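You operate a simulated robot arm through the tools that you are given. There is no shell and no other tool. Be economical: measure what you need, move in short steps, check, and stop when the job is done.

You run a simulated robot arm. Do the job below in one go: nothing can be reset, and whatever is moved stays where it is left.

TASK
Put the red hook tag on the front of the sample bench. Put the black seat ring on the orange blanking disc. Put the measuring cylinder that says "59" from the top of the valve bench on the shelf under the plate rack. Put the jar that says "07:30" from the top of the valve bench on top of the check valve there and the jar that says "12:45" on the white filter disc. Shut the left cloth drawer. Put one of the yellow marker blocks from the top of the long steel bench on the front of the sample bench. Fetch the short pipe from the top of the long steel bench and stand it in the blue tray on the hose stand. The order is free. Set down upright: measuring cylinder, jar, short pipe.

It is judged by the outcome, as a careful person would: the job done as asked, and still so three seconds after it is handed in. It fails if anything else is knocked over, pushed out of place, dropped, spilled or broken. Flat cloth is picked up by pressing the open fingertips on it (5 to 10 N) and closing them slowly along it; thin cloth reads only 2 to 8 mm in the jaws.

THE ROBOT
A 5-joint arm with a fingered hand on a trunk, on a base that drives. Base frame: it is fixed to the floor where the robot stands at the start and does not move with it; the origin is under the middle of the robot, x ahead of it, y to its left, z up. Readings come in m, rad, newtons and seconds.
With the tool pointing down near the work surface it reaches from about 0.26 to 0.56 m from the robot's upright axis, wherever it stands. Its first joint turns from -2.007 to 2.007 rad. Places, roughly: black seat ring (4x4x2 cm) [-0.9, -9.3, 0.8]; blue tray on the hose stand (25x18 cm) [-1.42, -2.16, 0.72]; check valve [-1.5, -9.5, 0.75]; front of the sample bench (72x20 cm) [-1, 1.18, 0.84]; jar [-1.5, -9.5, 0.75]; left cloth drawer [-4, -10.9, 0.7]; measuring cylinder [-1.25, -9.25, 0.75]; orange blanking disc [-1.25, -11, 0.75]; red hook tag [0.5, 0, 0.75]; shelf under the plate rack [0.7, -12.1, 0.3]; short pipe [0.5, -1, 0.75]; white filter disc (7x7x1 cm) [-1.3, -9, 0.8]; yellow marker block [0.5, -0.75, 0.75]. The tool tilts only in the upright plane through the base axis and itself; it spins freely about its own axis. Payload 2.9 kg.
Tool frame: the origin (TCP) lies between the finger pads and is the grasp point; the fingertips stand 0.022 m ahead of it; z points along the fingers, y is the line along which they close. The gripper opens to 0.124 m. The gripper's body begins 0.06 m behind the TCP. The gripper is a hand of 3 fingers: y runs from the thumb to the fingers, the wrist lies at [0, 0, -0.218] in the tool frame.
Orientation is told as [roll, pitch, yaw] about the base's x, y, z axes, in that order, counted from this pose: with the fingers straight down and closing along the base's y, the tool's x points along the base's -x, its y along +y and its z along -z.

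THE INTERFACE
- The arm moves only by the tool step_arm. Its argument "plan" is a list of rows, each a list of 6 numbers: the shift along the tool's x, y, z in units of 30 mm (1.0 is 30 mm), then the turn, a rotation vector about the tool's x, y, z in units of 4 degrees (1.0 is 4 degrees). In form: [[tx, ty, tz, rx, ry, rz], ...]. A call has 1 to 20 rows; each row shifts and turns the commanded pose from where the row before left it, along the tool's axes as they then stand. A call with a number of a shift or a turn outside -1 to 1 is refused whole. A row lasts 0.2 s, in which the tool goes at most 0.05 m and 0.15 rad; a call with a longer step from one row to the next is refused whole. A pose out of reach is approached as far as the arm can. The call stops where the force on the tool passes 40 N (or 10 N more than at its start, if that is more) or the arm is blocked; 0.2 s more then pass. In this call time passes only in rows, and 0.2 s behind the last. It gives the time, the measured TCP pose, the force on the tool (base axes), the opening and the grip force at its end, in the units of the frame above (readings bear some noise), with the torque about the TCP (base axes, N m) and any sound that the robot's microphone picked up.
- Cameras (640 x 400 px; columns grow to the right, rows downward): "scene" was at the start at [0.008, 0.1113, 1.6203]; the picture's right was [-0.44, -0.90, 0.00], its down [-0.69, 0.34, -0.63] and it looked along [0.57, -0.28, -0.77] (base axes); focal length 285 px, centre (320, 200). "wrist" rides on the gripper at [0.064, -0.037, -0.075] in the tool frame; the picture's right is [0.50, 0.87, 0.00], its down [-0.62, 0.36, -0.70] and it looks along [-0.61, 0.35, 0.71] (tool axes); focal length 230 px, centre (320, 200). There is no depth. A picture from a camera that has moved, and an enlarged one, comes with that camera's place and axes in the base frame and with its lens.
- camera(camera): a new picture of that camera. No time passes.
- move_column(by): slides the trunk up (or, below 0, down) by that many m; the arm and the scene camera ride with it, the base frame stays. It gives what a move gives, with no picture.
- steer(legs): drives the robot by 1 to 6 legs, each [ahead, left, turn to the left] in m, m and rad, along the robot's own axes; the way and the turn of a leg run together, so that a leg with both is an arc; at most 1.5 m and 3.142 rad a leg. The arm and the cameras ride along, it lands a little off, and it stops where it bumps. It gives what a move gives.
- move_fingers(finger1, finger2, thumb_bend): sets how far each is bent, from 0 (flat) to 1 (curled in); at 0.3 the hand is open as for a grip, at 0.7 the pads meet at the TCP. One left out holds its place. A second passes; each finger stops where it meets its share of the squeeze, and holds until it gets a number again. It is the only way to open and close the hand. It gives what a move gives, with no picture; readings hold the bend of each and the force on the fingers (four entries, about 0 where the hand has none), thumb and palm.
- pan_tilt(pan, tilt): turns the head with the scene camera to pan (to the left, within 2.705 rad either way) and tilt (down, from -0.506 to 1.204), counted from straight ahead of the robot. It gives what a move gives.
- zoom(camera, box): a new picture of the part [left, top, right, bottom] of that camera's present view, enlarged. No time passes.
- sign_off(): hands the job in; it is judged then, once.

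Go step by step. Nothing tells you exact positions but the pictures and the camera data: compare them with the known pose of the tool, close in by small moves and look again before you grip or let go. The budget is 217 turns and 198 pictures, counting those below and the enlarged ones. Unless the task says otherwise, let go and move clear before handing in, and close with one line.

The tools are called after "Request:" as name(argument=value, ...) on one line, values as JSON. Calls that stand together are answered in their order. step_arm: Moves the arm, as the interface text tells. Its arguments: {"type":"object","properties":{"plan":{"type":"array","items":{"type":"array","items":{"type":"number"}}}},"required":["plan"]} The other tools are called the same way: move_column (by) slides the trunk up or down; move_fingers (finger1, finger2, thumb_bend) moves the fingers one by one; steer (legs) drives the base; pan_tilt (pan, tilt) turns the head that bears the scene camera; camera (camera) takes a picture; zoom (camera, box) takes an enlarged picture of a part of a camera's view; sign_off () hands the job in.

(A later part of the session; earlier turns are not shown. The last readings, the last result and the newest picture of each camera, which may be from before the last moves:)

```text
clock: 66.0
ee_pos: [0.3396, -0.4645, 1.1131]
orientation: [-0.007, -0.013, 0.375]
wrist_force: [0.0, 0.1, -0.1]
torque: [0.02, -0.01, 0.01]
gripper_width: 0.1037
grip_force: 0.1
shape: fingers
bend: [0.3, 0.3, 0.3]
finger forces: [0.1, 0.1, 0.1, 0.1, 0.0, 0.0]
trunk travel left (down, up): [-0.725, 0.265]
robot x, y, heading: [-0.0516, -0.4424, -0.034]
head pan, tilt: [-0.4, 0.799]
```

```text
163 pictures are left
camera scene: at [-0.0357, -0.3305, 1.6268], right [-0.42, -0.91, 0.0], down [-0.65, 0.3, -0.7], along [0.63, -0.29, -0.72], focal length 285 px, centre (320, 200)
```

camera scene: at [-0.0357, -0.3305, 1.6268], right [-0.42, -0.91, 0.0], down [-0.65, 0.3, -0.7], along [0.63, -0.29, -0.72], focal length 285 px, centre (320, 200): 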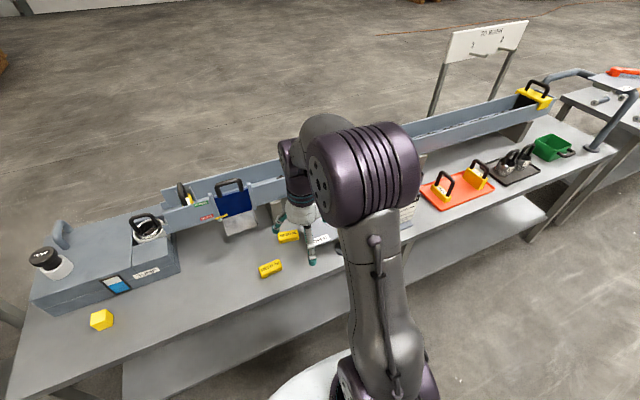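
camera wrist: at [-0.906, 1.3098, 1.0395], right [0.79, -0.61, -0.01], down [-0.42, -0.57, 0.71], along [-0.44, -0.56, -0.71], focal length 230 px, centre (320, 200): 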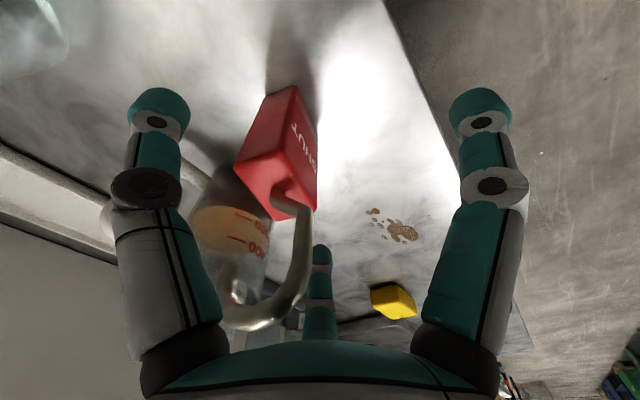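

MESH 40 lies near (0.48,-0.385). I move over it and look with the wrist camera.

Request:
steer(legs=[[0.06, 0.03, 0.03]])

Request:
step_arm(plan=[[-1, 0, 1, 0, 0, 0], [-0.9, 0, 1, 0, 0, 0], [-0.7, 0, 1, 0, 0, 0], [0, 0, 1, 0, 0, 0], [0, 0, 1, 0, 0, 0]])

Request:
camera(camera="wrist")

Request:
zoom(camera="scene", box=[220, 190, 340, 290])

```text
clock: 67.0
ee_pos: [0.4026, -0.4237, 1.1139]
orientation: [-0.006, -0.013, 0.404]
wrist_force: [0.3, -0.5, -0.2]
torque: [0.0, 0.02, 0.05]
gripper_width: 0.1035
grip_force: 0.0
shape: fingers
bend: [0.3, 0.3, 0.3]
finger forces: [0.1, 0.0, 0.0, 0.0, 0.1, 0.0]
trunk travel left (down, up): [-0.725, 0.265]
robot x, y, heading: [0.0082, -0.4121, -0.002]
head pan, tilt: [-0.4, 0.799]
```

```text
clock: 68.2
ee_pos: [0.4761, -0.3934, 0.9631]
orientation: [-0.006, -0.013, 0.407]
wrist_force: [-0.3, -0.2, 0.3]
torque: [-0.04, -0.01, -0.03]
gripper_width: 0.1038
grip_force: 0.2
shape: fingers
bend: [0.3, 0.3, 0.3]
finger forces: [0.0, 0.0, 0.0, 0.0, 0.0, 0.1]
trunk travel left (down, up): [-0.725, 0.265]
robot x, y, heading: [0.0054, -0.4201, -0.003]
head pan, tilt: [-0.4, 0.799]
```

```text
162 pictures are left
camera wrist: at [0.4318, -0.4522, 1.0387], right [-0.8, 0.6, -0.01], down [0.42, 0.57, 0.71], along [0.43, 0.56, -0.71], focal length 230 px, centre (320, 200)
```

wrist: 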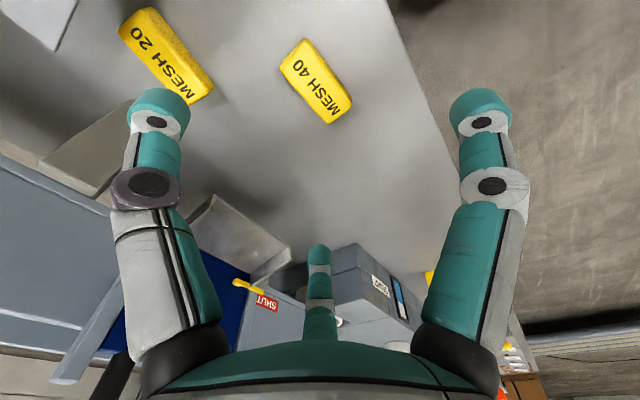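

```text
4.00 times, centred on (280, 240) of scene
camera zoom: at [0.0229, -0.301, 1.6269], right [-0.39, -0.92, 0.0], down [-0.66, 0.28, -0.7], along [0.64, -0.27, -0.72], focal length 1141 px, centre (480, 40)
```

zoom: 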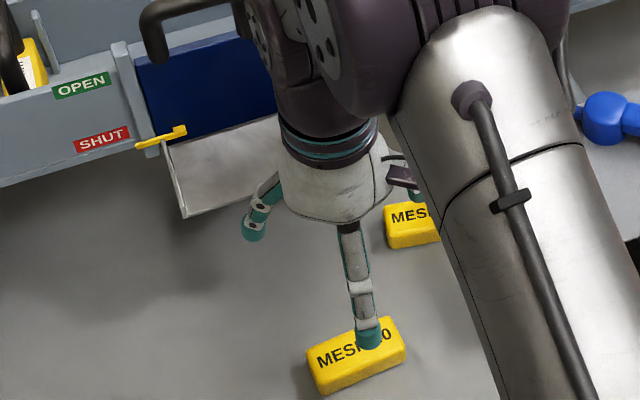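

Block long axis lies along base y, centre (0.480,-0.396). I spin to yaw≈0.07 and descend.

Request:
step_arm(plan=[[0, 0, 0, 0, 0, 0.97], [0, 0, 0, 0, 0, 0.97], [0, 0, 0, 0, 0, 0.97], [0, 0, 0, 0, 0, 0.97], [0, 0, 0, 0, 0, 0.97], [-0.13, -0.1, 0.6, 0, 0, 0], [0, 0, 0.9, 0, 0, 0], [0, 0, 0.9, 0, 0, 0], [0, 0, 0.9, 0, 0, 0]])

Request:
camera(camera="wrist")

```text
clock: 70.2
ee_pos: [0.4816, -0.396, 0.8647]
orientation: [-0.002, -0.015, 0.067]
wrist_force: [0.3, 0.0, 0.2]
torque: [-0.03, 0.01, -0.02]
gripper_width: 0.1039
grip_force: 0.0
shape: fingers
bend: [0.3, 0.3, 0.3]
finger forces: [0.0, 0.0, 0.0, 0.0, 0.0, 0.1]
trunk travel left (down, up): [-0.725, 0.265]
robot x, y, heading: [0.0088, -0.416, -0.003]
head pan, tilt: [-0.4, 0.799]
```

```text
160 pictures are left
camera wrist: at [0.42, -0.4371, 0.9395], right [-0.56, 0.83, -0.01], down [0.58, 0.4, 0.71], along [0.59, 0.39, -0.7], focal length 230 px, centre (320, 200)
```

wrist: 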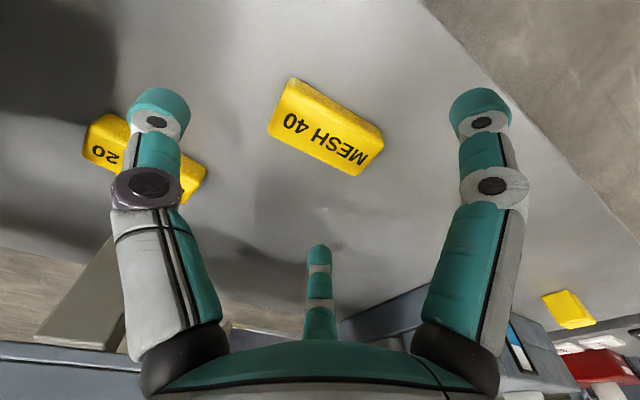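

Aligned. Descend to grip height and close.

Request:
step_arm(plan=[[0.1, 0, 0.7, 0, 0, 0], [0, 0, 0.7, 0, 0, 0], [0, 0, 0.5, 0, 0, 0]])

Request:
move_fingers(finger1=0.75, finger2=0.75, thumb_bend=0.75)

Request:
camera(camera="wrist")

```text
clock: 71.0
ee_pos: [0.4799, -0.3961, 0.8081]
orientation: [-0.001, -0.013, 0.067]
wrist_force: [-0.1, -0.1, -0.2]
torque: [0.01, -0.01, 0.02]
gripper_width: 0.1035
grip_force: 0.1
shape: fingers
bend: [0.3, 0.3, 0.3]
finger forces: [0.0, 0.0, 0.1, 0.0, 0.0, 0.0]
trunk travel left (down, up): [-0.725, 0.265]
robot x, y, heading: [0.0064, -0.4178, -0.001]
head pan, tilt: [-0.4, 0.799]
```

```text
clock: 72.0
ee_pos: [0.4781, -0.3962, 0.8073]
orientation: [0.001, -0.017, 0.067]
wrist_force: [-1.5, -0.3, 4.6]
torque: [0.14, 0.11, 0.01]
gripper_width: 0.0215
grip_force: 15.0
shape: fingers
bend: [0.57, 0.58, 0.66]
finger forces: [10.3, 8.3, 0.0, 0.1, 10.1, 0.0]
trunk travel left (down, up): [-0.725, 0.265]
robot x, y, heading: [0.0095, -0.4165, -0.004]
head pan, tilt: [-0.4, 0.799]
```

```text
159 pictures are left
camera wrist: at [0.4171, -0.437, 0.8829], right [-0.56, 0.83, -0.01], down [0.58, 0.4, 0.71], along [0.59, 0.39, -0.7], focal length 230 px, centre (320, 200)
```

wrist: 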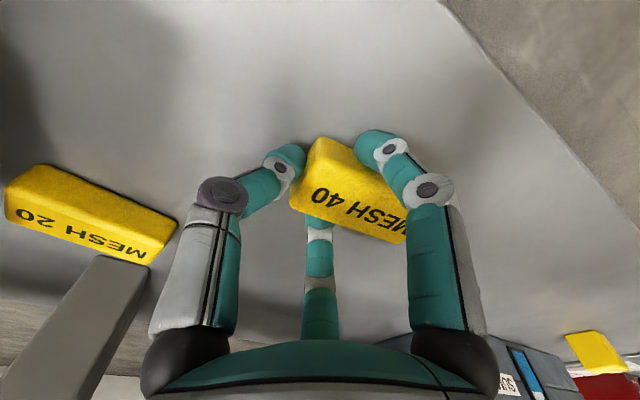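

Gripped with ~10 N each. Lift and drive to the sample bench.

Request:
step_arm(plan=[[0, 0, -0.5, 0, 0, 0], [0, 0, -1, 0, 0, 0], [0, 0, -1, 0, 0, 0], [0.5, 0, -1, 0, 0, 0], [1, 0, -1, 0, 0, 0], [1, 0, -1, 0, 0, 0], [1, 0, -1, 0, 0, 0], [0, 0, -1, 0, 0, 0]])

Request:
steer(legs=[[0, 0, 1.571], [0.92, 0, 0], [0.92, 0, 0], [0, 0, 1.571]])

Request:
pan_tilt(pan=0.3, tilt=0.8)

Request:
camera(camera="scene")

```text
clock: 73.8
ee_pos: [0.3707, -0.4019, 1.0332]
orientation: [0.0, -0.014, 0.066]
wrist_force: [-0.7, 1.1, -1.2]
torque: [-0.04, 0.02, 0.0]
gripper_width: 0.0205
grip_force: 12.8
shape: fingers
bend: [0.57, 0.58, 0.68]
finger forces: [7.5, 8.1, 0.0, 0.0, 10.4, 0.0]
trunk travel left (down, up): [-0.725, 0.265]
robot x, y, heading: [0.0069, -0.4153, 0.0]
head pan, tilt: [-0.4, 0.799]
```

```text
clock: 90.8
ee_pos: [-0.3798, 1.3972, 1.0328]
orientation: [0.0, -0.015, -3.045]
wrist_force: [-0.3, 0.4, -1.0]
torque: [0.01, 0.02, -0.02]
gripper_width: 0.019
grip_force: 12.0
shape: fingers
bend: [0.57, 0.58, 0.68]
finger forces: [6.8, 7.8, 0.0, 0.1, 10.0, 0.0]
trunk travel left (down, up): [-0.725, 0.265]
robot x, y, heading: [-0.0182, 1.42, -3.114]
head pan, tilt: [-0.4, 0.799]
```

```text
clock: 91.8
ee_pos: [-0.3799, 1.3964, 1.0332]
orientation: [0.0, -0.014, -3.046]
wrist_force: [-0.7, -0.9, -1.3]
torque: [0.0, 0.06, -0.04]
gripper_width: 0.0195
grip_force: 12.6
shape: fingers
bend: [0.57, 0.58, 0.68]
finger forces: [6.8, 7.8, 0.0, 0.1, 10.0, 0.0]
trunk travel left (down, up): [-0.725, 0.265]
robot x, y, heading: [-0.0166, 1.4193, -3.11]
head pan, tilt: [0.3, 0.799]
```

```text
158 pictures are left
camera scene: at [-0.031, 1.2515, 1.6268], right [-0.32, 0.95, 0.0], down [0.68, 0.23, -0.7], along [-0.66, -0.22, -0.72], focal length 285 px, centre (320, 200)
```

scene: 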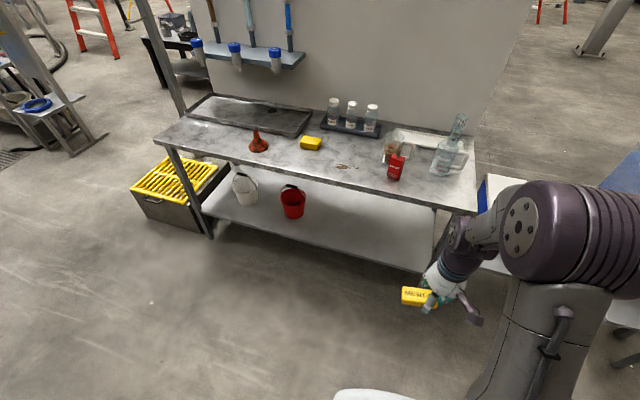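

Driving up and lowering the block toward (-0.96,1.42).

Request:
steer(legs=[[0.48, -0.03, -0.03]])

Request:
step_arm(plan=[[-1, 0, 0, 0, 0, 0], [-1, 0, 0.4, 0, 0, 0], [-1, 0, 1, 0, 0, 0], [0, 0, 1, 0, 0, 0], [0, 0, 1, 0, 0, 0], [0, 0, 0.7, 0, 0, 0]])

Request:
camera(camera="scene")

Request:
camera(camera="wrist")

```text
clock: 94.7
ee_pos: [-0.8614, 1.4315, 1.0313]
orientation: [-0.001, -0.013, -3.073]
wrist_force: [0.3, -0.4, -0.3]
torque: [0.01, 0.01, 0.0]
gripper_width: 0.0192
grip_force: 11.7
shape: fingers
bend: [0.57, 0.58, 0.68]
finger forces: [6.8, 7.8, 0.1, 0.1, 10.0, 0.1]
trunk travel left (down, up): [-0.725, 0.265]
robot x, y, heading: [-0.5016, 1.4448, 3.144]
head pan, tilt: [0.3, 0.799]
```

```text
clock: 96.1
ee_pos: [-0.9535, 1.4261, 0.9113]
orientation: [0.0, -0.016, -3.073]
wrist_force: [-0.7, 0.2, 0.3]
torque: [0.0, 0.0, -0.02]
gripper_width: 0.0188
grip_force: 12.1
shape: fingers
bend: [0.57, 0.58, 0.68]
finger forces: [6.9, 7.8, 0.0, 0.0, 9.6, 0.0]
trunk travel left (down, up): [-0.725, 0.265]
robot x, y, heading: [-0.4994, 1.4428, 3.141]
head pan, tilt: [0.3, 0.799]
```

```text
157 pictures are left
camera scene: at [-0.517, 1.2752, 1.6269], right [-0.3, 0.96, 0.0], down [0.69, 0.21, -0.7], along [-0.67, -0.21, -0.72], focal length 285 px, centre (320, 200)
```

scene: 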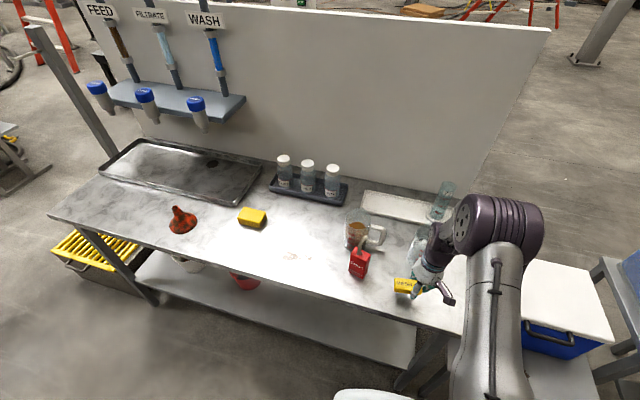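

```text
156 pictures are left
camera wrist: at [-0.8901, 1.4666, 0.9856], right [0.56, -0.83, -0.01], down [-0.58, -0.4, 0.71], along [-0.59, -0.39, -0.7], focal length 230 px, centre (320, 200)
```

wrist: 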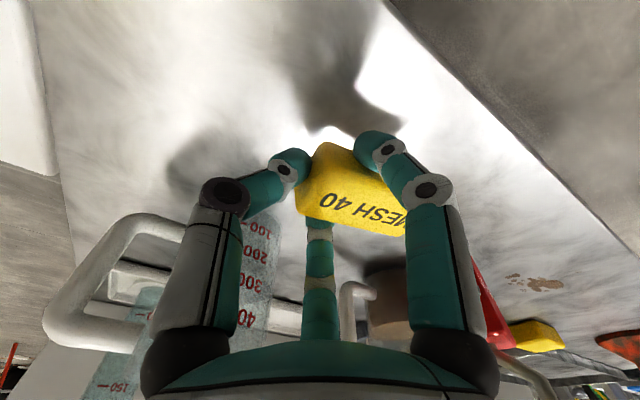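

Beaker is just behind, so I shift 1 cm toward the robot and lower to contact.

Request:
step_arm(plan=[[0.35, 0, 0.6, 0, 0, 0], [0, 0, 0.5, 0, 0, 0], [0, 0, 0.15, 0, 0, 0], [0, 0, 0.1, 0, 0, 0], [0, 0, 0.1, 0, 0, 0]])

Request:
zoom(camera="scene", box=[340, 210, 480, 310])

```text
clock: 97.3
ee_pos: [-0.9422, 1.425, 0.8684]
orientation: [-0.001, -0.018, -3.073]
wrist_force: [0.5, 0.9, 7.5]
torque: [-0.22, -0.14, 0.02]
gripper_width: 0.0181
grip_force: 17.0
shape: fingers
bend: [0.57, 0.58, 0.68]
finger forces: [14.7, 9.8, 0.1, 0.0, 8.9, 0.0]
trunk travel left (down, up): [-0.725, 0.265]
robot x, y, heading: [-0.5012, 1.4455, 3.137]
head pan, tilt: [0.3, 0.799]
```

```text
4.00 times, centred on (410, 260) of scene
camera zoom: at [-0.5151, 1.2755, 1.627], right [-0.3, 0.96, 0.0], down [0.68, 0.21, -0.7], along [-0.67, -0.21, -0.72], focal length 1141 px, centre (-40, -40)
```

zoom: 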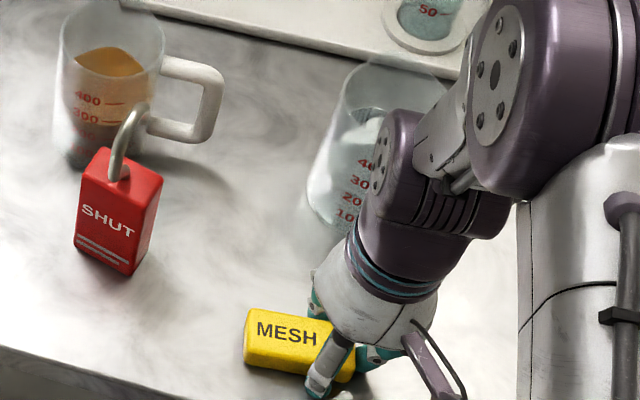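

Block rests on the bench. Release, lift, and verify.

Request:
move_fingers(finger1=0.3, finger2=0.3, thumb_bend=0.3)

Request:
step_arm(plan=[[0, 0, -0.5, 0, 0, 0], [0, 0, -1, 0, 0, 0], [0, 0, -1, 0, 0, 0], [0, 0, -1, 0, 0, 0], [0.8, 0, -1, 0, 0, 0], [0.8, 0, -1, 0, 0, 0], [0.8, 0, 0, 0, 0, 0]])

Request:
camera(camera="scene")

Request:
steer(legs=[[-0.4, 0, 0], [0, 0, 1.571], [1.2, 0, 0], [1.1, 0, 0], [0, 0, 1.571]])

Request:
pan_tilt(pan=0.4, tilt=0.8)

Request:
camera(camera="scene")

```text
clock: 98.3
ee_pos: [-0.9435, 1.4255, 0.8675]
orientation: [-0.002, -0.012, -3.074]
wrist_force: [-0.3, 0.6, -1.0]
torque: [0.02, 0.02, 0.01]
gripper_width: 0.1035
grip_force: 0.0
shape: fingers
bend: [0.3, 0.3, 0.3]
finger forces: [0.0, 0.0, 0.0, 0.0, 0.1, 0.0]
trunk travel left (down, up): [-0.725, 0.265]
robot x, y, heading: [-0.4982, 1.446, 3.139]
head pan, tilt: [0.3, 0.799]
```

```text
clock: 99.9
ee_pos: [-0.8681, 1.4297, 1.0306]
orientation: [0.0, -0.016, -3.072]
wrist_force: [0.6, 0.8, -0.2]
torque: [-0.01, -0.03, 0.01]
gripper_width: 0.1036
grip_force: 0.1
shape: fingers
bend: [0.3, 0.3, 0.3]
finger forces: [0.0, 0.0, 0.1, 0.0, 0.0, 0.0]
trunk travel left (down, up): [-0.725, 0.265]
robot x, y, heading: [-0.5004, 1.4418, 3.142]
head pan, tilt: [0.3, 0.799]
```

```text
154 pictures are left
camera scene: at [-0.516, 1.2753, 1.6268], right [-0.3, 0.96, 0.0], down [0.68, 0.21, -0.7], along [-0.67, -0.21, -0.72], focal length 285 px, centre (320, 200)
```

scene: 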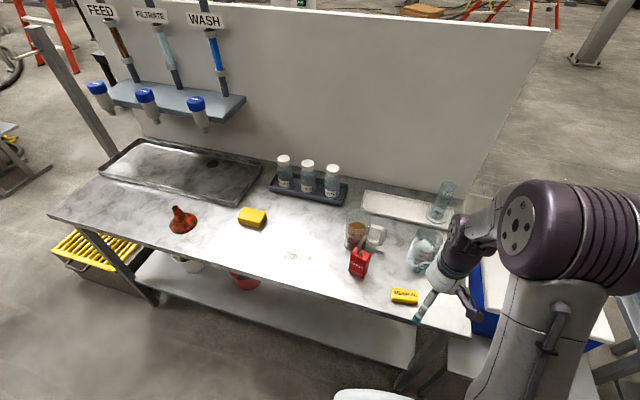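

```text
clock: 120.9
ee_pos: [0.2497, -0.8402, 1.0304]
orientation: [0.0, -0.015, 0.047]
wrist_force: [0.5, 0.4, -0.5]
torque: [0.02, -0.01, 0.01]
gripper_width: 0.1035
grip_force: 0.1
shape: fingers
bend: [0.3, 0.3, 0.3]
finger forces: [0.0, 0.0, 0.0, 0.0, 0.0, 0.0]
trunk travel left (down, up): [-0.725, 0.265]
robot x, y, heading: [-0.1244, -0.846, -0.02]
head pan, tilt: [0.3, 0.799]
```

```text
clock: 121.5
ee_pos: [0.2483, -0.8402, 1.0316]
orientation: [0.001, -0.013, 0.05]
wrist_force: [0.2, 0.0, 0.5]
torque: [0.01, -0.04, -0.02]
gripper_width: 0.1032
grip_force: 0.1
shape: fingers
bend: [0.3, 0.3, 0.3]
finger forces: [0.0, 0.0, 0.0, 0.1, 0.0, 0.1]
trunk travel left (down, up): [-0.725, 0.265]
robot x, y, heading: [-0.121, -0.849, -0.015]
head pan, tilt: [0.4, 0.799]
```

```text
153 pictures are left
camera scene: at [-0.1046, -0.6692, 1.6268], right [0.37, -0.93, 0.0], down [-0.67, -0.27, -0.7], along [0.65, 0.26, -0.72], focal length 285 px, centre (320, 200)
```

scene: 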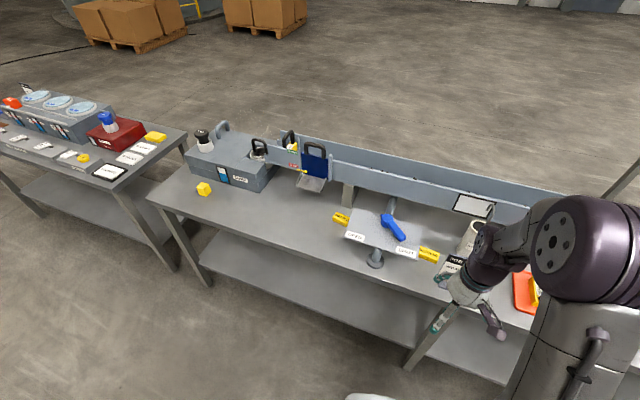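

Both sample-bench items are done. Now looking for the short pipe.

Request:
pan_tilt(pan=-0.55, tilt=0.8)

Request:
camera(camera="scene")

Request:
camera(camera="wrist")

```text
clock: 122.8
ee_pos: [0.2487, -0.8389, 1.0315]
orientation: [0.0, -0.014, 0.049]
wrist_force: [-0.3, 0.3, -0.4]
torque: [0.02, -0.01, 0.0]
gripper_width: 0.1034
grip_force: 0.0
shape: fingers
bend: [0.3, 0.3, 0.3]
finger forces: [0.1, 0.0, 0.0, 0.0, 0.0, 0.1]
trunk travel left (down, up): [-0.725, 0.265]
robot x, y, heading: [-0.1229, -0.846, -0.016]
head pan, tilt: [-0.55, 0.799]
```

```text
152 pictures are left
camera scene: at [-0.1115, -0.7425, 1.6268], right [-0.54, -0.84, 0.0], down [-0.6, 0.39, -0.7], along [0.59, -0.38, -0.72], focal length 285 px, centre (320, 200)
```

scene: 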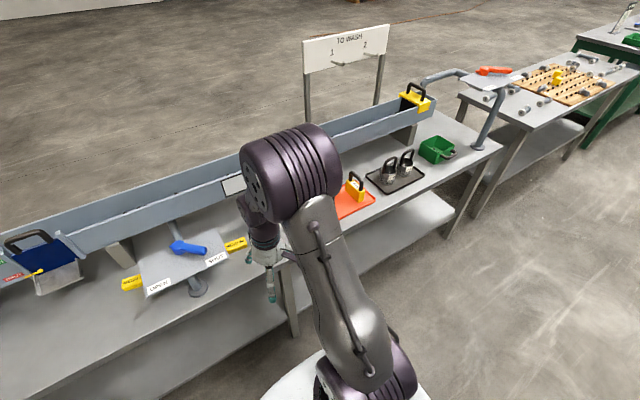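

```text
151 pictures are left
camera wrist: at [0.1864, -0.88, 1.1056], right [-0.54, 0.84, -0.01], down [0.59, 0.39, 0.71], along [0.6, 0.38, -0.7], focal length 230 px, centre (320, 200)
```

wrist: 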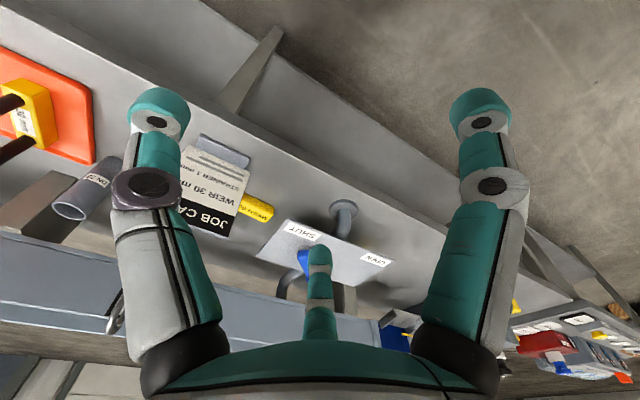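

I move nearer to y≈-1.0 for a clearer view of the two tubes.

Request:
steer(legs=[[0.05, -0.3, 0.02]])

Request:
pan_tilt(pan=0.3, tilt=0.85)

Request:
camera(camera="scene")

Request:
camera(camera="wrist")

```text
clock: 124.8
ee_pos: [0.2954, -1.132, 1.0307]
orientation: [0.0, -0.014, 0.067]
wrist_force: [0.3, -0.2, -0.4]
torque: [-0.01, -0.03, -0.01]
gripper_width: 0.1035
grip_force: 0.1
shape: fingers
bend: [0.3, 0.3, 0.3]
finger forces: [0.1, 0.1, 0.1, 0.1, 0.0, 0.1]
trunk travel left (down, up): [-0.725, 0.265]
robot x, y, heading: [-0.0726, -1.1467, 0.001]
head pan, tilt: [-0.55, 0.799]
```

```text
clock: 126.0
ee_pos: [0.296, -1.1324, 1.0311]
orientation: [0.0, -0.013, 0.067]
wrist_force: [-0.2, 0.3, -0.1]
torque: [0.01, 0.03, 0.01]
gripper_width: 0.1036
grip_force: 0.0
shape: fingers
bend: [0.3, 0.3, 0.3]
finger forces: [0.0, 0.0, 0.1, 0.0, 0.0, 0.1]
trunk travel left (down, up): [-0.725, 0.265]
robot x, y, heading: [-0.076, -1.148, 0.001]
head pan, tilt: [0.3, 0.85]
```

```text
150 pictures are left
camera scene: at [-0.0602, -0.9765, 1.6228], right [0.29, -0.96, 0.0], down [-0.72, -0.22, -0.66], along [0.63, 0.19, -0.75], focal length 285 px, centre (320, 200)
```

scene: 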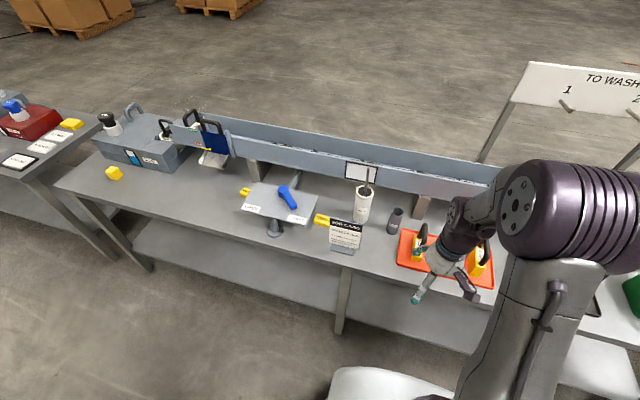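

```text
149 pictures are left
camera wrist: at [0.2344, -1.1734, 1.1056], right [-0.56, 0.83, -0.01], down [0.58, 0.4, 0.71], along [0.59, 0.39, -0.7], focal length 230 px, centre (320, 200)
```

wrist: 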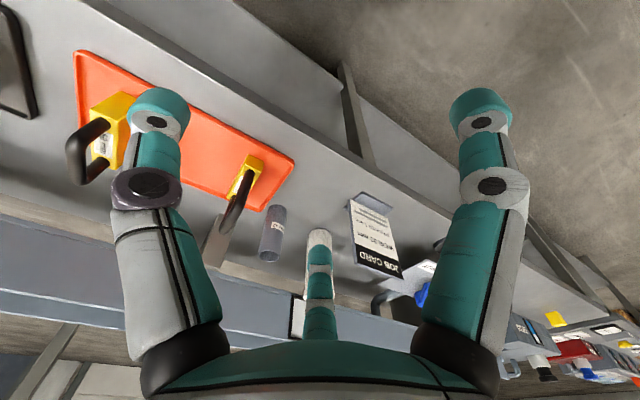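

Request:
zoom(camera="scene", box=[310, 150, 450, 260])

Request:
zoom(camera="wrist", box=[190, 160, 360, 310])

```text
3.64 times, centred on (380, 205) of scene
camera zoom: at [-0.0602, -0.9765, 1.6228], right [0.29, -0.96, 0.0], down [-0.72, -0.22, -0.66], along [0.63, 0.19, -0.75], focal length 1037 px, centre (102, 182)
```

zoom: 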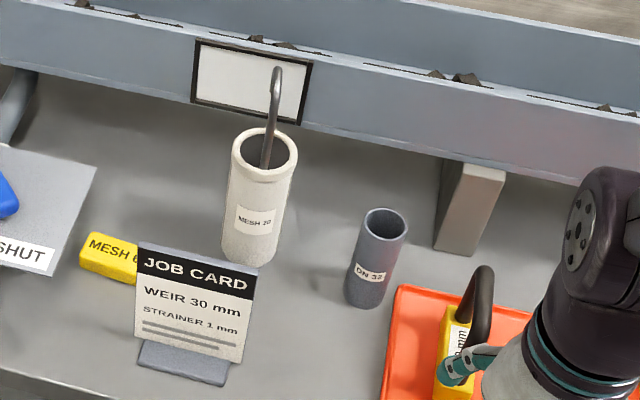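

```text
2.67 times, centred on (275, 235) of wrist
camera zoom: at [0.2344, -1.1734, 1.1056], right [-0.56, 0.83, -0.01], down [0.58, 0.4, 0.71], along [0.59, 0.39, -0.7], focal length 614 px, centre (440, 107)
```

zoom: 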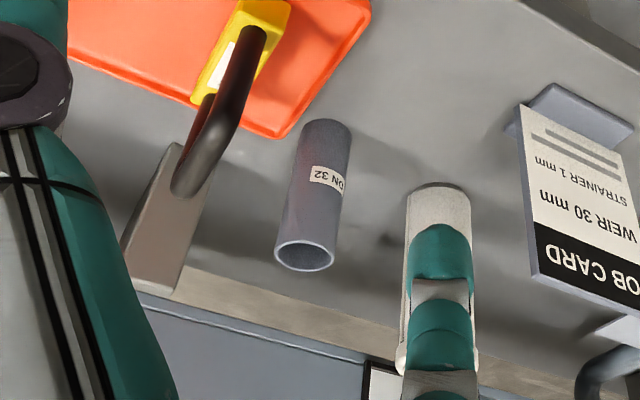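

The short pipe is the grey "DN 32" tube at about (0.579,-1.055), 4 cm wide, top z≈0.89. I drive in a bit and approach with fingers partly closed.

Request:
steer(legs=[[0.13, 0.08, 0]])

Request:
move_fingers(finger1=0.37, finger2=0.37, thumb_bend=0.37)

Request:
step_arm(plan=[[-0.9, 0, 0, 0, 0, -0.75], [-0.9, 0, 0, 0, 0, -0.75], [-0.9, 0, 0, 0, 0, 0]])

Request:
camera(camera="wrist")

Request:
camera(camera="scene")

```text
clock: 127.4
ee_pos: [0.4255, -1.0529, 1.0308]
orientation: [-0.001, -0.015, 0.065]
wrist_force: [0.7, 0.1, -0.1]
torque: [0.01, 0.0, 0.03]
gripper_width: 0.1035
grip_force: 0.0
shape: fingers
bend: [0.3, 0.3, 0.3]
finger forces: [0.0, 0.0, 0.0, 0.1, 0.1, 0.0]
trunk travel left (down, up): [-0.725, 0.265]
robot x, y, heading: [0.0555, -1.0676, -0.001]
head pan, tilt: [0.3, 0.85]
```

```text
clock: 128.4
ee_pos: [0.4253, -1.053, 1.0306]
orientation: [0.0, -0.013, 0.067]
wrist_force: [-0.3, -0.6, 0.4]
torque: [0.01, -0.02, 0.02]
gripper_width: 0.0857
grip_force: 0.1
shape: fingers
bend: [0.37, 0.37, 0.37]
finger forces: [0.0, 0.0, 0.0, 0.0, 0.1, 0.0]
trunk travel left (down, up): [-0.725, 0.265]
robot x, y, heading: [0.0526, -1.0652, -0.004]
head pan, tilt: [0.3, 0.85]
```

```text
clock: 129.2
ee_pos: [0.5075, -1.0431, 1.0308]
orientation: [-0.001, -0.013, 0.171]
wrist_force: [-0.8, 0.1, -0.2]
torque: [-0.01, 0.0, -0.02]
gripper_width: 0.0859
grip_force: 0.1
shape: fingers
bend: [0.37, 0.37, 0.37]
finger forces: [0.1, 0.1, 0.1, 0.0, 0.0, 0.0]
trunk travel left (down, up): [-0.725, 0.265]
robot x, y, heading: [0.054, -1.065, -0.004]
head pan, tilt: [0.3, 0.85]
```

```text
146 pictures are left
camera wrist: at [0.4503, -1.0914, 1.1062], right [-0.64, 0.77, -0.01], down [0.54, 0.46, 0.71], along [0.55, 0.45, -0.7], focal length 230 px, centre (320, 200)
```

wrist: 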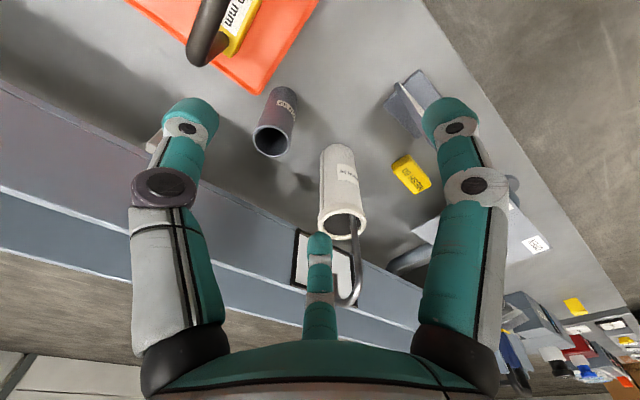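

```text
145 pictures are left
camera scene: at [0.0703, -0.8972, 1.6228], right [0.29, -0.96, 0.0], down [-0.72, -0.22, -0.66], along [0.63, 0.19, -0.75], focal length 285 px, centre (320, 200)
```

scene: 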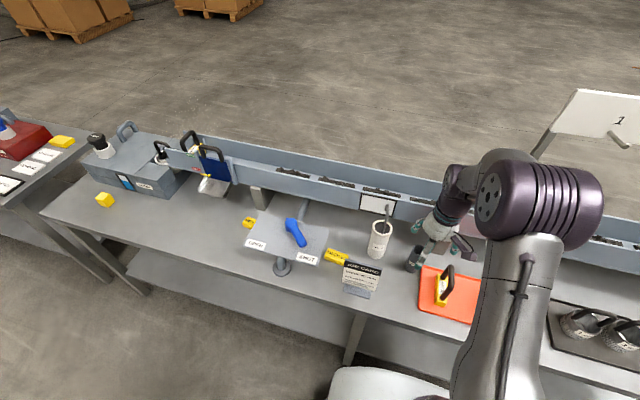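

Pipe axis at (0.58,-1.052). Move above it, then down in steps.

Request:
step_arm(plan=[[-0.8, -0.24, 0, 0, 0, 0], [-0.8, -0.24, 0, 0, 0, 0], [-0.77, -0.23, 0, 0, 0, 0], [0, 0, 0.8, 0, 0, 0], [0, 0, 0.8, 0, 0, 0], [0, 0, 0.8, 0, 0, 0]])

Request:
camera(camera="wrist")

Request:
zoom(camera="scene", box=[360, 160, 500, 290])

```text
clock: 130.6
ee_pos: [0.5813, -1.0528, 0.9608]
orientation: [-0.002, -0.014, 0.171]
wrist_force: [-0.4, -0.6, -0.3]
torque: [0.0, -0.03, 0.01]
gripper_width: 0.0859
grip_force: 0.0
shape: fingers
bend: [0.37, 0.37, 0.37]
finger forces: [0.0, 0.1, 0.1, 0.0, 0.0, 0.1]
trunk travel left (down, up): [-0.725, 0.265]
robot x, y, heading: [0.0571, -1.0661, -0.006]
head pan, tilt: [0.3, 0.85]
```

```text
144 pictures are left
camera wrist: at [0.524, -1.1005, 1.0354], right [-0.64, 0.77, -0.01], down [0.54, 0.46, 0.71], along [0.55, 0.45, -0.7], focal length 230 px, centre (320, 200)
```

wrist: 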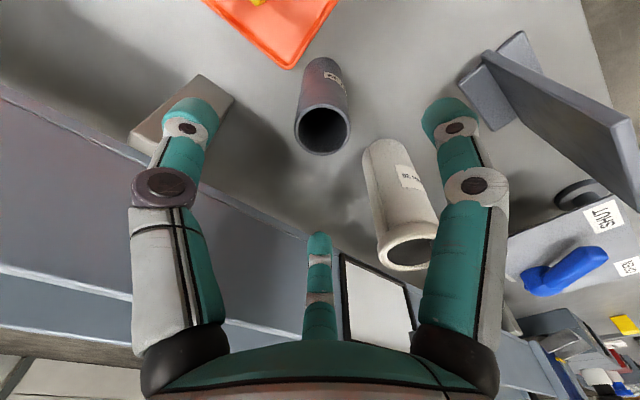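

```text
3.08 times, centred on (430, 225) of scene
camera zoom: at [0.0697, -0.8974, 1.6228], right [0.29, -0.96, 0.0], down [-0.72, -0.22, -0.66], along [0.63, 0.19, -0.75], focal length 878 px, centre (-18, 123)
```

zoom: 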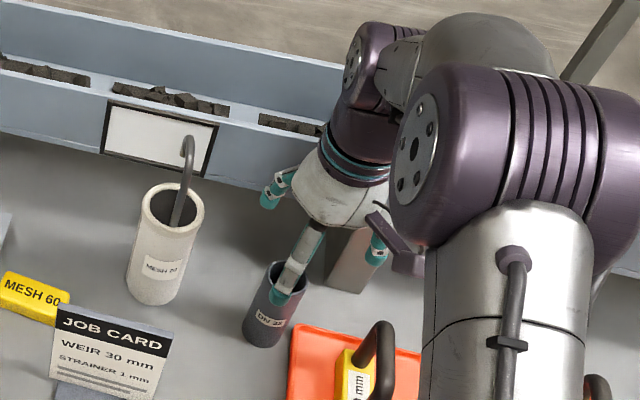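

Centred. Descend around the pipe top and close.

Request:
step_arm(plan=[[-0.05, 0.05, 0.8, 0, 0, 0], [0, 0, 0.8, 0, 0, 0], [0, 0, 0.8, 0, 0, 0], [0, 0, 0.7, 0, 0, 0]])

Request:
move_fingers(finger1=0.75, finger2=0.75, thumb_bend=0.75)

Request:
camera(camera="wrist")

```text
clock: 131.6
ee_pos: [0.5826, -1.0518, 0.8668]
orientation: [0.0, -0.013, 0.171]
wrist_force: [-0.3, -1.1, 0.1]
torque: [0.0, -0.04, -0.01]
gripper_width: 0.0858
grip_force: 0.1
shape: fingers
bend: [0.37, 0.37, 0.37]
finger forces: [0.1, 0.0, 0.0, 0.0, 0.0, 0.0]
trunk travel left (down, up): [-0.725, 0.265]
robot x, y, heading: [0.0549, -1.0662, 0.001]
head pan, tilt: [0.3, 0.85]
```

```text
clock: 132.6
ee_pos: [0.5843, -1.0506, 0.8672]
orientation: [-0.001, -0.013, 0.172]
wrist_force: [0.1, 0.1, -0.1]
torque: [-0.01, 0.0, 0.0]
gripper_width: 0.0244
grip_force: 17.1
shape: fingers
bend: [0.58, 0.58, 0.63]
finger forces: [8.5, 10.3, 0.0, 0.1, 14.6, 0.0]
trunk travel left (down, up): [-0.725, 0.265]
robot x, y, heading: [0.0515, -1.0663, -0.002]
head pan, tilt: [0.3, 0.85]
```

```text
142 pictures are left
camera wrist: at [0.5257, -1.099, 0.9424], right [-0.64, 0.77, -0.01], down [0.54, 0.46, 0.71], along [0.55, 0.45, -0.7], focal length 230 px, centre (320, 200)
```

wrist: 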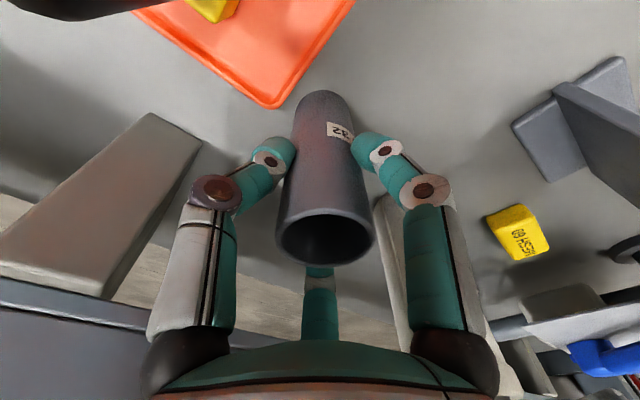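

Pipe gripped. Lift and drive toward the hose stand, then look.

Request:
step_arm(plan=[[0, 0, -0.5, 0, 0, 0], [0, 0, -1, 0, 0, 0], [0, 0, -1, 0, 0, 0], [0, 0, -1, 0, 0, 0], [0, 0, -1, 0, 0, 0], [1, 0, -1, 0, 0, 0], [1, 0, -0.5, 0, 0, 0], [1, 0.2, 0, 0, 0, 0], [1, 0.2, 0, 0, 0, 0], [1, 0.2, 0, 0, 0, 0], [1, 0.2, 0, 0, 0, 0]])

Request:
steer(legs=[[-0.2, 0, 0], [0, 0, -1.571], [1.1, 0, 0], [0, 0, -1.571]])

Request:
pan_tilt(pan=0.3, tilt=0.6)

Request:
camera(camera="scene")

Request:
camera(camera="wrist")

```text
clock: 135.0
ee_pos: [0.3975, -1.0585, 1.0465]
orientation: [0.0, -0.017, 0.171]
wrist_force: [0.1, -0.3, -1.8]
torque: [0.01, -0.01, 0.03]
gripper_width: 0.0236
grip_force: 17.0
shape: fingers
bend: [0.58, 0.57, 0.64]
finger forces: [8.5, 10.9, 0.1, 0.1, 13.9, 0.1]
trunk travel left (down, up): [-0.725, 0.265]
robot x, y, heading: [0.0542, -1.0714, 0.001]
head pan, tilt: [0.3, 0.85]
```

```text
clock: 149.4
ee_pos: [-0.4943, -2.171, 1.0457]
orientation: [-0.002, -0.013, -2.964]
wrist_force: [-1.4, -0.2, -0.1]
torque: [-0.02, 0.0, -0.01]
gripper_width: 0.023
grip_force: 16.1
shape: fingers
bend: [0.58, 0.57, 0.64]
finger forces: [7.9, 10.7, 0.0, 0.0, 14.0, 0.1]
trunk travel left (down, up): [-0.725, 0.265]
robot x, y, heading: [-0.1481, -2.1614, -3.14]
head pan, tilt: [0.3, 0.85]
```

```text
clock: 150.2
ee_pos: [-0.4925, -2.1691, 1.0453]
orientation: [0.0, -0.014, -2.963]
wrist_force: [0.9, 0.3, -0.7]
torque: [0.04, 0.0, -0.01]
gripper_width: 0.0233
grip_force: 16.7
shape: fingers
bend: [0.58, 0.57, 0.64]
finger forces: [7.9, 10.9, 0.1, 0.1, 13.8, 0.0]
trunk travel left (down, up): [-0.725, 0.265]
robot x, y, heading: [-0.1507, -2.1591, -3.136]
head pan, tilt: [0.3, 0.6]
```

```text
141 pictures are left
camera scene: at [-0.1726, -2.3299, 1.6437], right [-0.3, 0.95, 0.0], down [0.54, 0.17, -0.82], along [-0.79, -0.25, -0.57], focal length 285 px, centre (320, 200)
```

scene: 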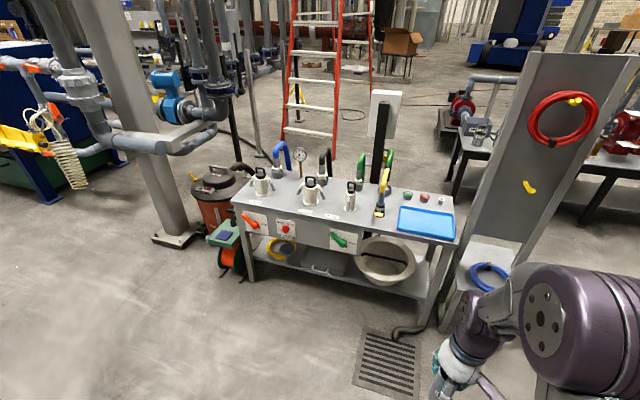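

```text
140 pictures are left
camera wrist: at [-0.4344, -2.122, 1.1203], right [0.65, -0.76, -0.01], down [-0.53, -0.46, 0.71], along [-0.55, -0.45, -0.7], focal length 230 px, centre (320, 200)
```

wrist: 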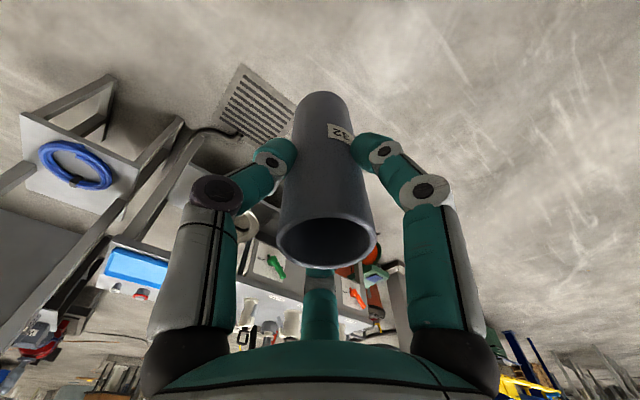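

Blue tray confirmed at about (-1.43,-2.16) on the stand facing me. I drive in to x≈-0.87.

Request:
steer(legs=[[0.72, 0, 0]])

Request:
pan_tilt(pan=0.35, tilt=0.9)

Request:
step_arm(plan=[[-1, 0, 0, 0, 0, 0], [-1, 0, 0, 0, 0, 0], [-1, 0, 0, 0, 0, 0], [-1, 0, 0, 0, 0, 0], [-1, 0, 0.5, 0, 0, 0], [-0.5, 0, 1, 0, 0, 0]])

Request:
camera(camera="scene")

Request:
camera(camera="wrist")

```text
clock: 154.1
ee_pos: [-1.2102, -2.1729, 1.0481]
orientation: [0.009, -0.017, -2.962]
wrist_force: [-0.7, 0.1, 0.5]
torque: [0.02, -0.02, -0.01]
gripper_width: 0.0232
grip_force: 15.8
shape: fingers
bend: [0.58, 0.57, 0.64]
finger forces: [7.9, 10.8, 0.1, 0.1, 13.9, 0.0]
trunk travel left (down, up): [-0.725, 0.265]
robot x, y, heading: [-0.8659, -2.164, -3.131]
head pan, tilt: [0.3, 0.6]
```

```text
clock: 154.9
ee_pos: [-1.2154, -2.1846, 1.0446]
orientation: [0.01, -0.01, -2.963]
wrist_force: [0.8, -0.1, -1.4]
torque: [0.0, 0.0, -0.03]
gripper_width: 0.023
grip_force: 16.5
shape: fingers
bend: [0.58, 0.57, 0.64]
finger forces: [8.1, 10.7, 0.1, 0.0, 14.1, 0.1]
trunk travel left (down, up): [-0.725, 0.265]
robot x, y, heading: [-0.8678, -2.1619, -3.136]
head pan, tilt: [0.351, 0.901]
```

```text
clock: 156.3
ee_pos: [-1.3775, -2.2127, 1.001]
orientation: [0.01, -0.01, -2.962]
wrist_force: [-0.1, 0.0, -1.1]
torque: [0.01, -0.02, -0.01]
gripper_width: 0.023
grip_force: 16.7
shape: fingers
bend: [0.58, 0.57, 0.64]
finger forces: [8.1, 11.1, 0.0, 0.0, 13.5, 0.0]
trunk travel left (down, up): [-0.725, 0.265]
robot x, y, heading: [-0.8647, -2.1647, -3.136]
head pan, tilt: [0.351, 0.901]
```

```text
139 pictures are left
camera scene: at [-0.8688, -2.3155, 1.6222], right [-0.35, 0.94, -0.01], down [0.73, 0.27, -0.63], along [-0.59, -0.23, -0.78], focal length 285 px, centre (320, 200)
```

scene: 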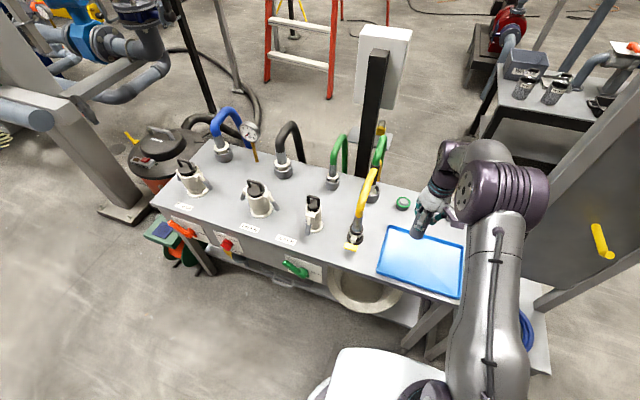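

```text
138 pictures are left
camera wrist: at [-1.3208, -2.1639, 1.0754], right [0.65, -0.76, 0.0], down [-0.54, -0.45, 0.71], along [-0.54, -0.46, -0.7], focal length 230 px, centre (320, 200)
```

wrist: 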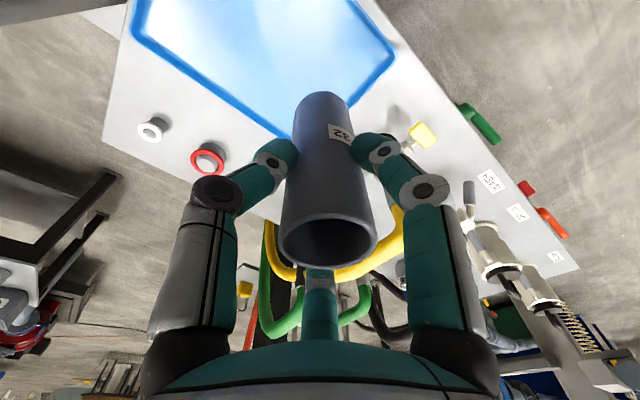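

Move over tray centre (-1.415,-2.15) and lower.

Request:
step_arm(plan=[[-0.28, -0.76, 0, 0, 0, 0], [-0.28, -0.76, 0, 0, 0, 0], [-0.28, -0.76, 0, 0, 0, 0], [0, 0, 1, 0, 0, 0], [0, 0, 1, 0, 0, 0], [0, 0, 1, 0, 0, 0], [0, 0, 1, 0, 0, 0], [0, 0, 1, 0, 0, 0]])

Request:
zoom(camera="scene", box=[340, 170, 500, 310])

Request:
camera(camera="wrist")

```text
clock: 158.1
ee_pos: [-1.416, -2.1513, 0.8522]
orientation: [0.009, -0.012, -2.96]
wrist_force: [-0.3, 0.4, 0.2]
torque: [0.0, -0.03, 0.0]
gripper_width: 0.0226
grip_force: 16.5
shape: fingers
bend: [0.58, 0.57, 0.64]
finger forces: [8.1, 11.1, 0.0, 0.0, 13.5, 0.1]
trunk travel left (down, up): [-0.725, 0.265]
robot x, y, heading: [-0.8657, -2.1675, -3.137]
head pan, tilt: [0.351, 0.901]
```

```text
2.86 times, centred on (420, 240) of scene
camera zoom: at [-0.8682, -2.3153, 1.6222], right [-0.35, 0.94, -0.01], down [0.73, 0.27, -0.63], along [-0.59, -0.23, -0.78], focal length 815 px, centre (34, 86)
```

zoom: 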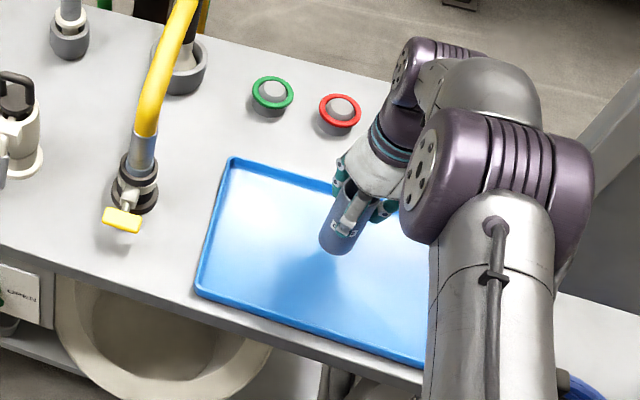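

```text
136 pictures are left
camera wrist: at [-1.3577, -2.102, 0.9268], right [0.65, -0.76, 0.0], down [-0.54, -0.45, 0.71], along [-0.54, -0.46, -0.7], focal length 230 px, centre (320, 200)
```

wrist: 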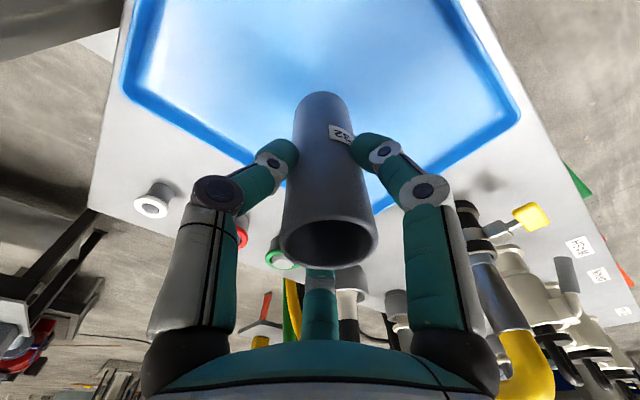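

Lower to contact in small steps.

Request:
step_arm(plan=[[0, 0, 0.4, 0, 0, 0], [0, 0, 0.2, 0, 0, 0], [0, 0, 0.15, 0, 0, 0], [0, 0, 0.15, 0, 0, 0], [0, 0, 0.12, 0, 0, 0], [0, 0, 0.12, 0, 0, 0]])

Request:
zoom(camera="scene", box=[380, 200, 470, 280])

```text
clock: 159.5
ee_pos: [-1.415, -2.1509, 0.8188]
orientation: [0.011, -0.012, -2.962]
wrist_force: [-0.2, -0.6, -0.7]
torque: [0.03, -0.02, -0.01]
gripper_width: 0.0225
grip_force: 16.3
shape: fingers
bend: [0.58, 0.57, 0.64]
finger forces: [8.1, 11.1, 0.1, 0.1, 13.4, 0.0]
trunk travel left (down, up): [-0.725, 0.265]
robot x, y, heading: [-0.8686, -2.1672, -3.13]
head pan, tilt: [0.351, 0.901]
```

```text
5.00 times, centred on (425, 240) of scene
camera zoom: at [-0.8678, -2.3153, 1.6222], right [-0.35, 0.94, -0.01], down [0.73, 0.27, -0.63], along [-0.59, -0.23, -0.78], focal length 1426 px, centre (-205, 0)
```

zoom: 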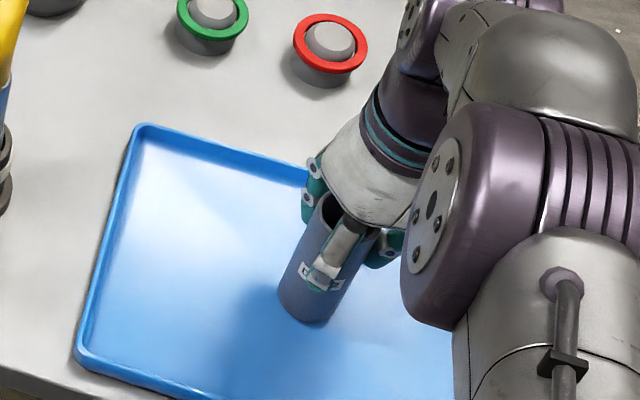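

Request:
step_arm(plan=[[0, 0, 0.1, 0, 0, 0], [0, 0, 0.1, 0, 0, 0], [0, 0, 0.1, 0, 0, 0]])

Request:
zoom(camera="scene", box=[380, 200, 470, 280])

```text
clock: 160.3
ee_pos: [-1.4143, -2.1516, 0.8116]
orientation: [0.007, -0.014, -2.961]
wrist_force: [-1.4, 0.7, 3.3]
torque: [0.01, 0.04, -0.01]
gripper_width: 0.0221
grip_force: 16.6
shape: fingers
bend: [0.59, 0.57, 0.64]
finger forces: [8.5, 11.3, 0.0, 0.2, 14.0, 0.1]
trunk travel left (down, up): [-0.725, 0.265]
robot x, y, heading: [-0.8687, -2.1648, -3.131]
head pan, tilt: [0.351, 0.901]
```

```text
5.00 times, centred on (425, 240) of scene
camera zoom: at [-0.8666, -2.315, 1.6224], right [-0.35, 0.94, -0.01], down [0.73, 0.27, -0.63], along [-0.59, -0.23, -0.78], focal length 1426 px, centre (-205, 0)
```

zoom: 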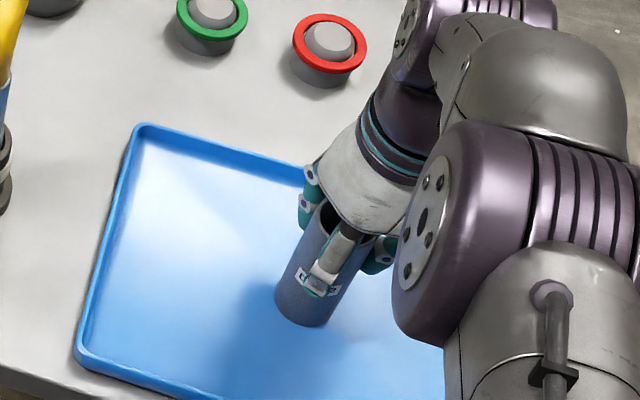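

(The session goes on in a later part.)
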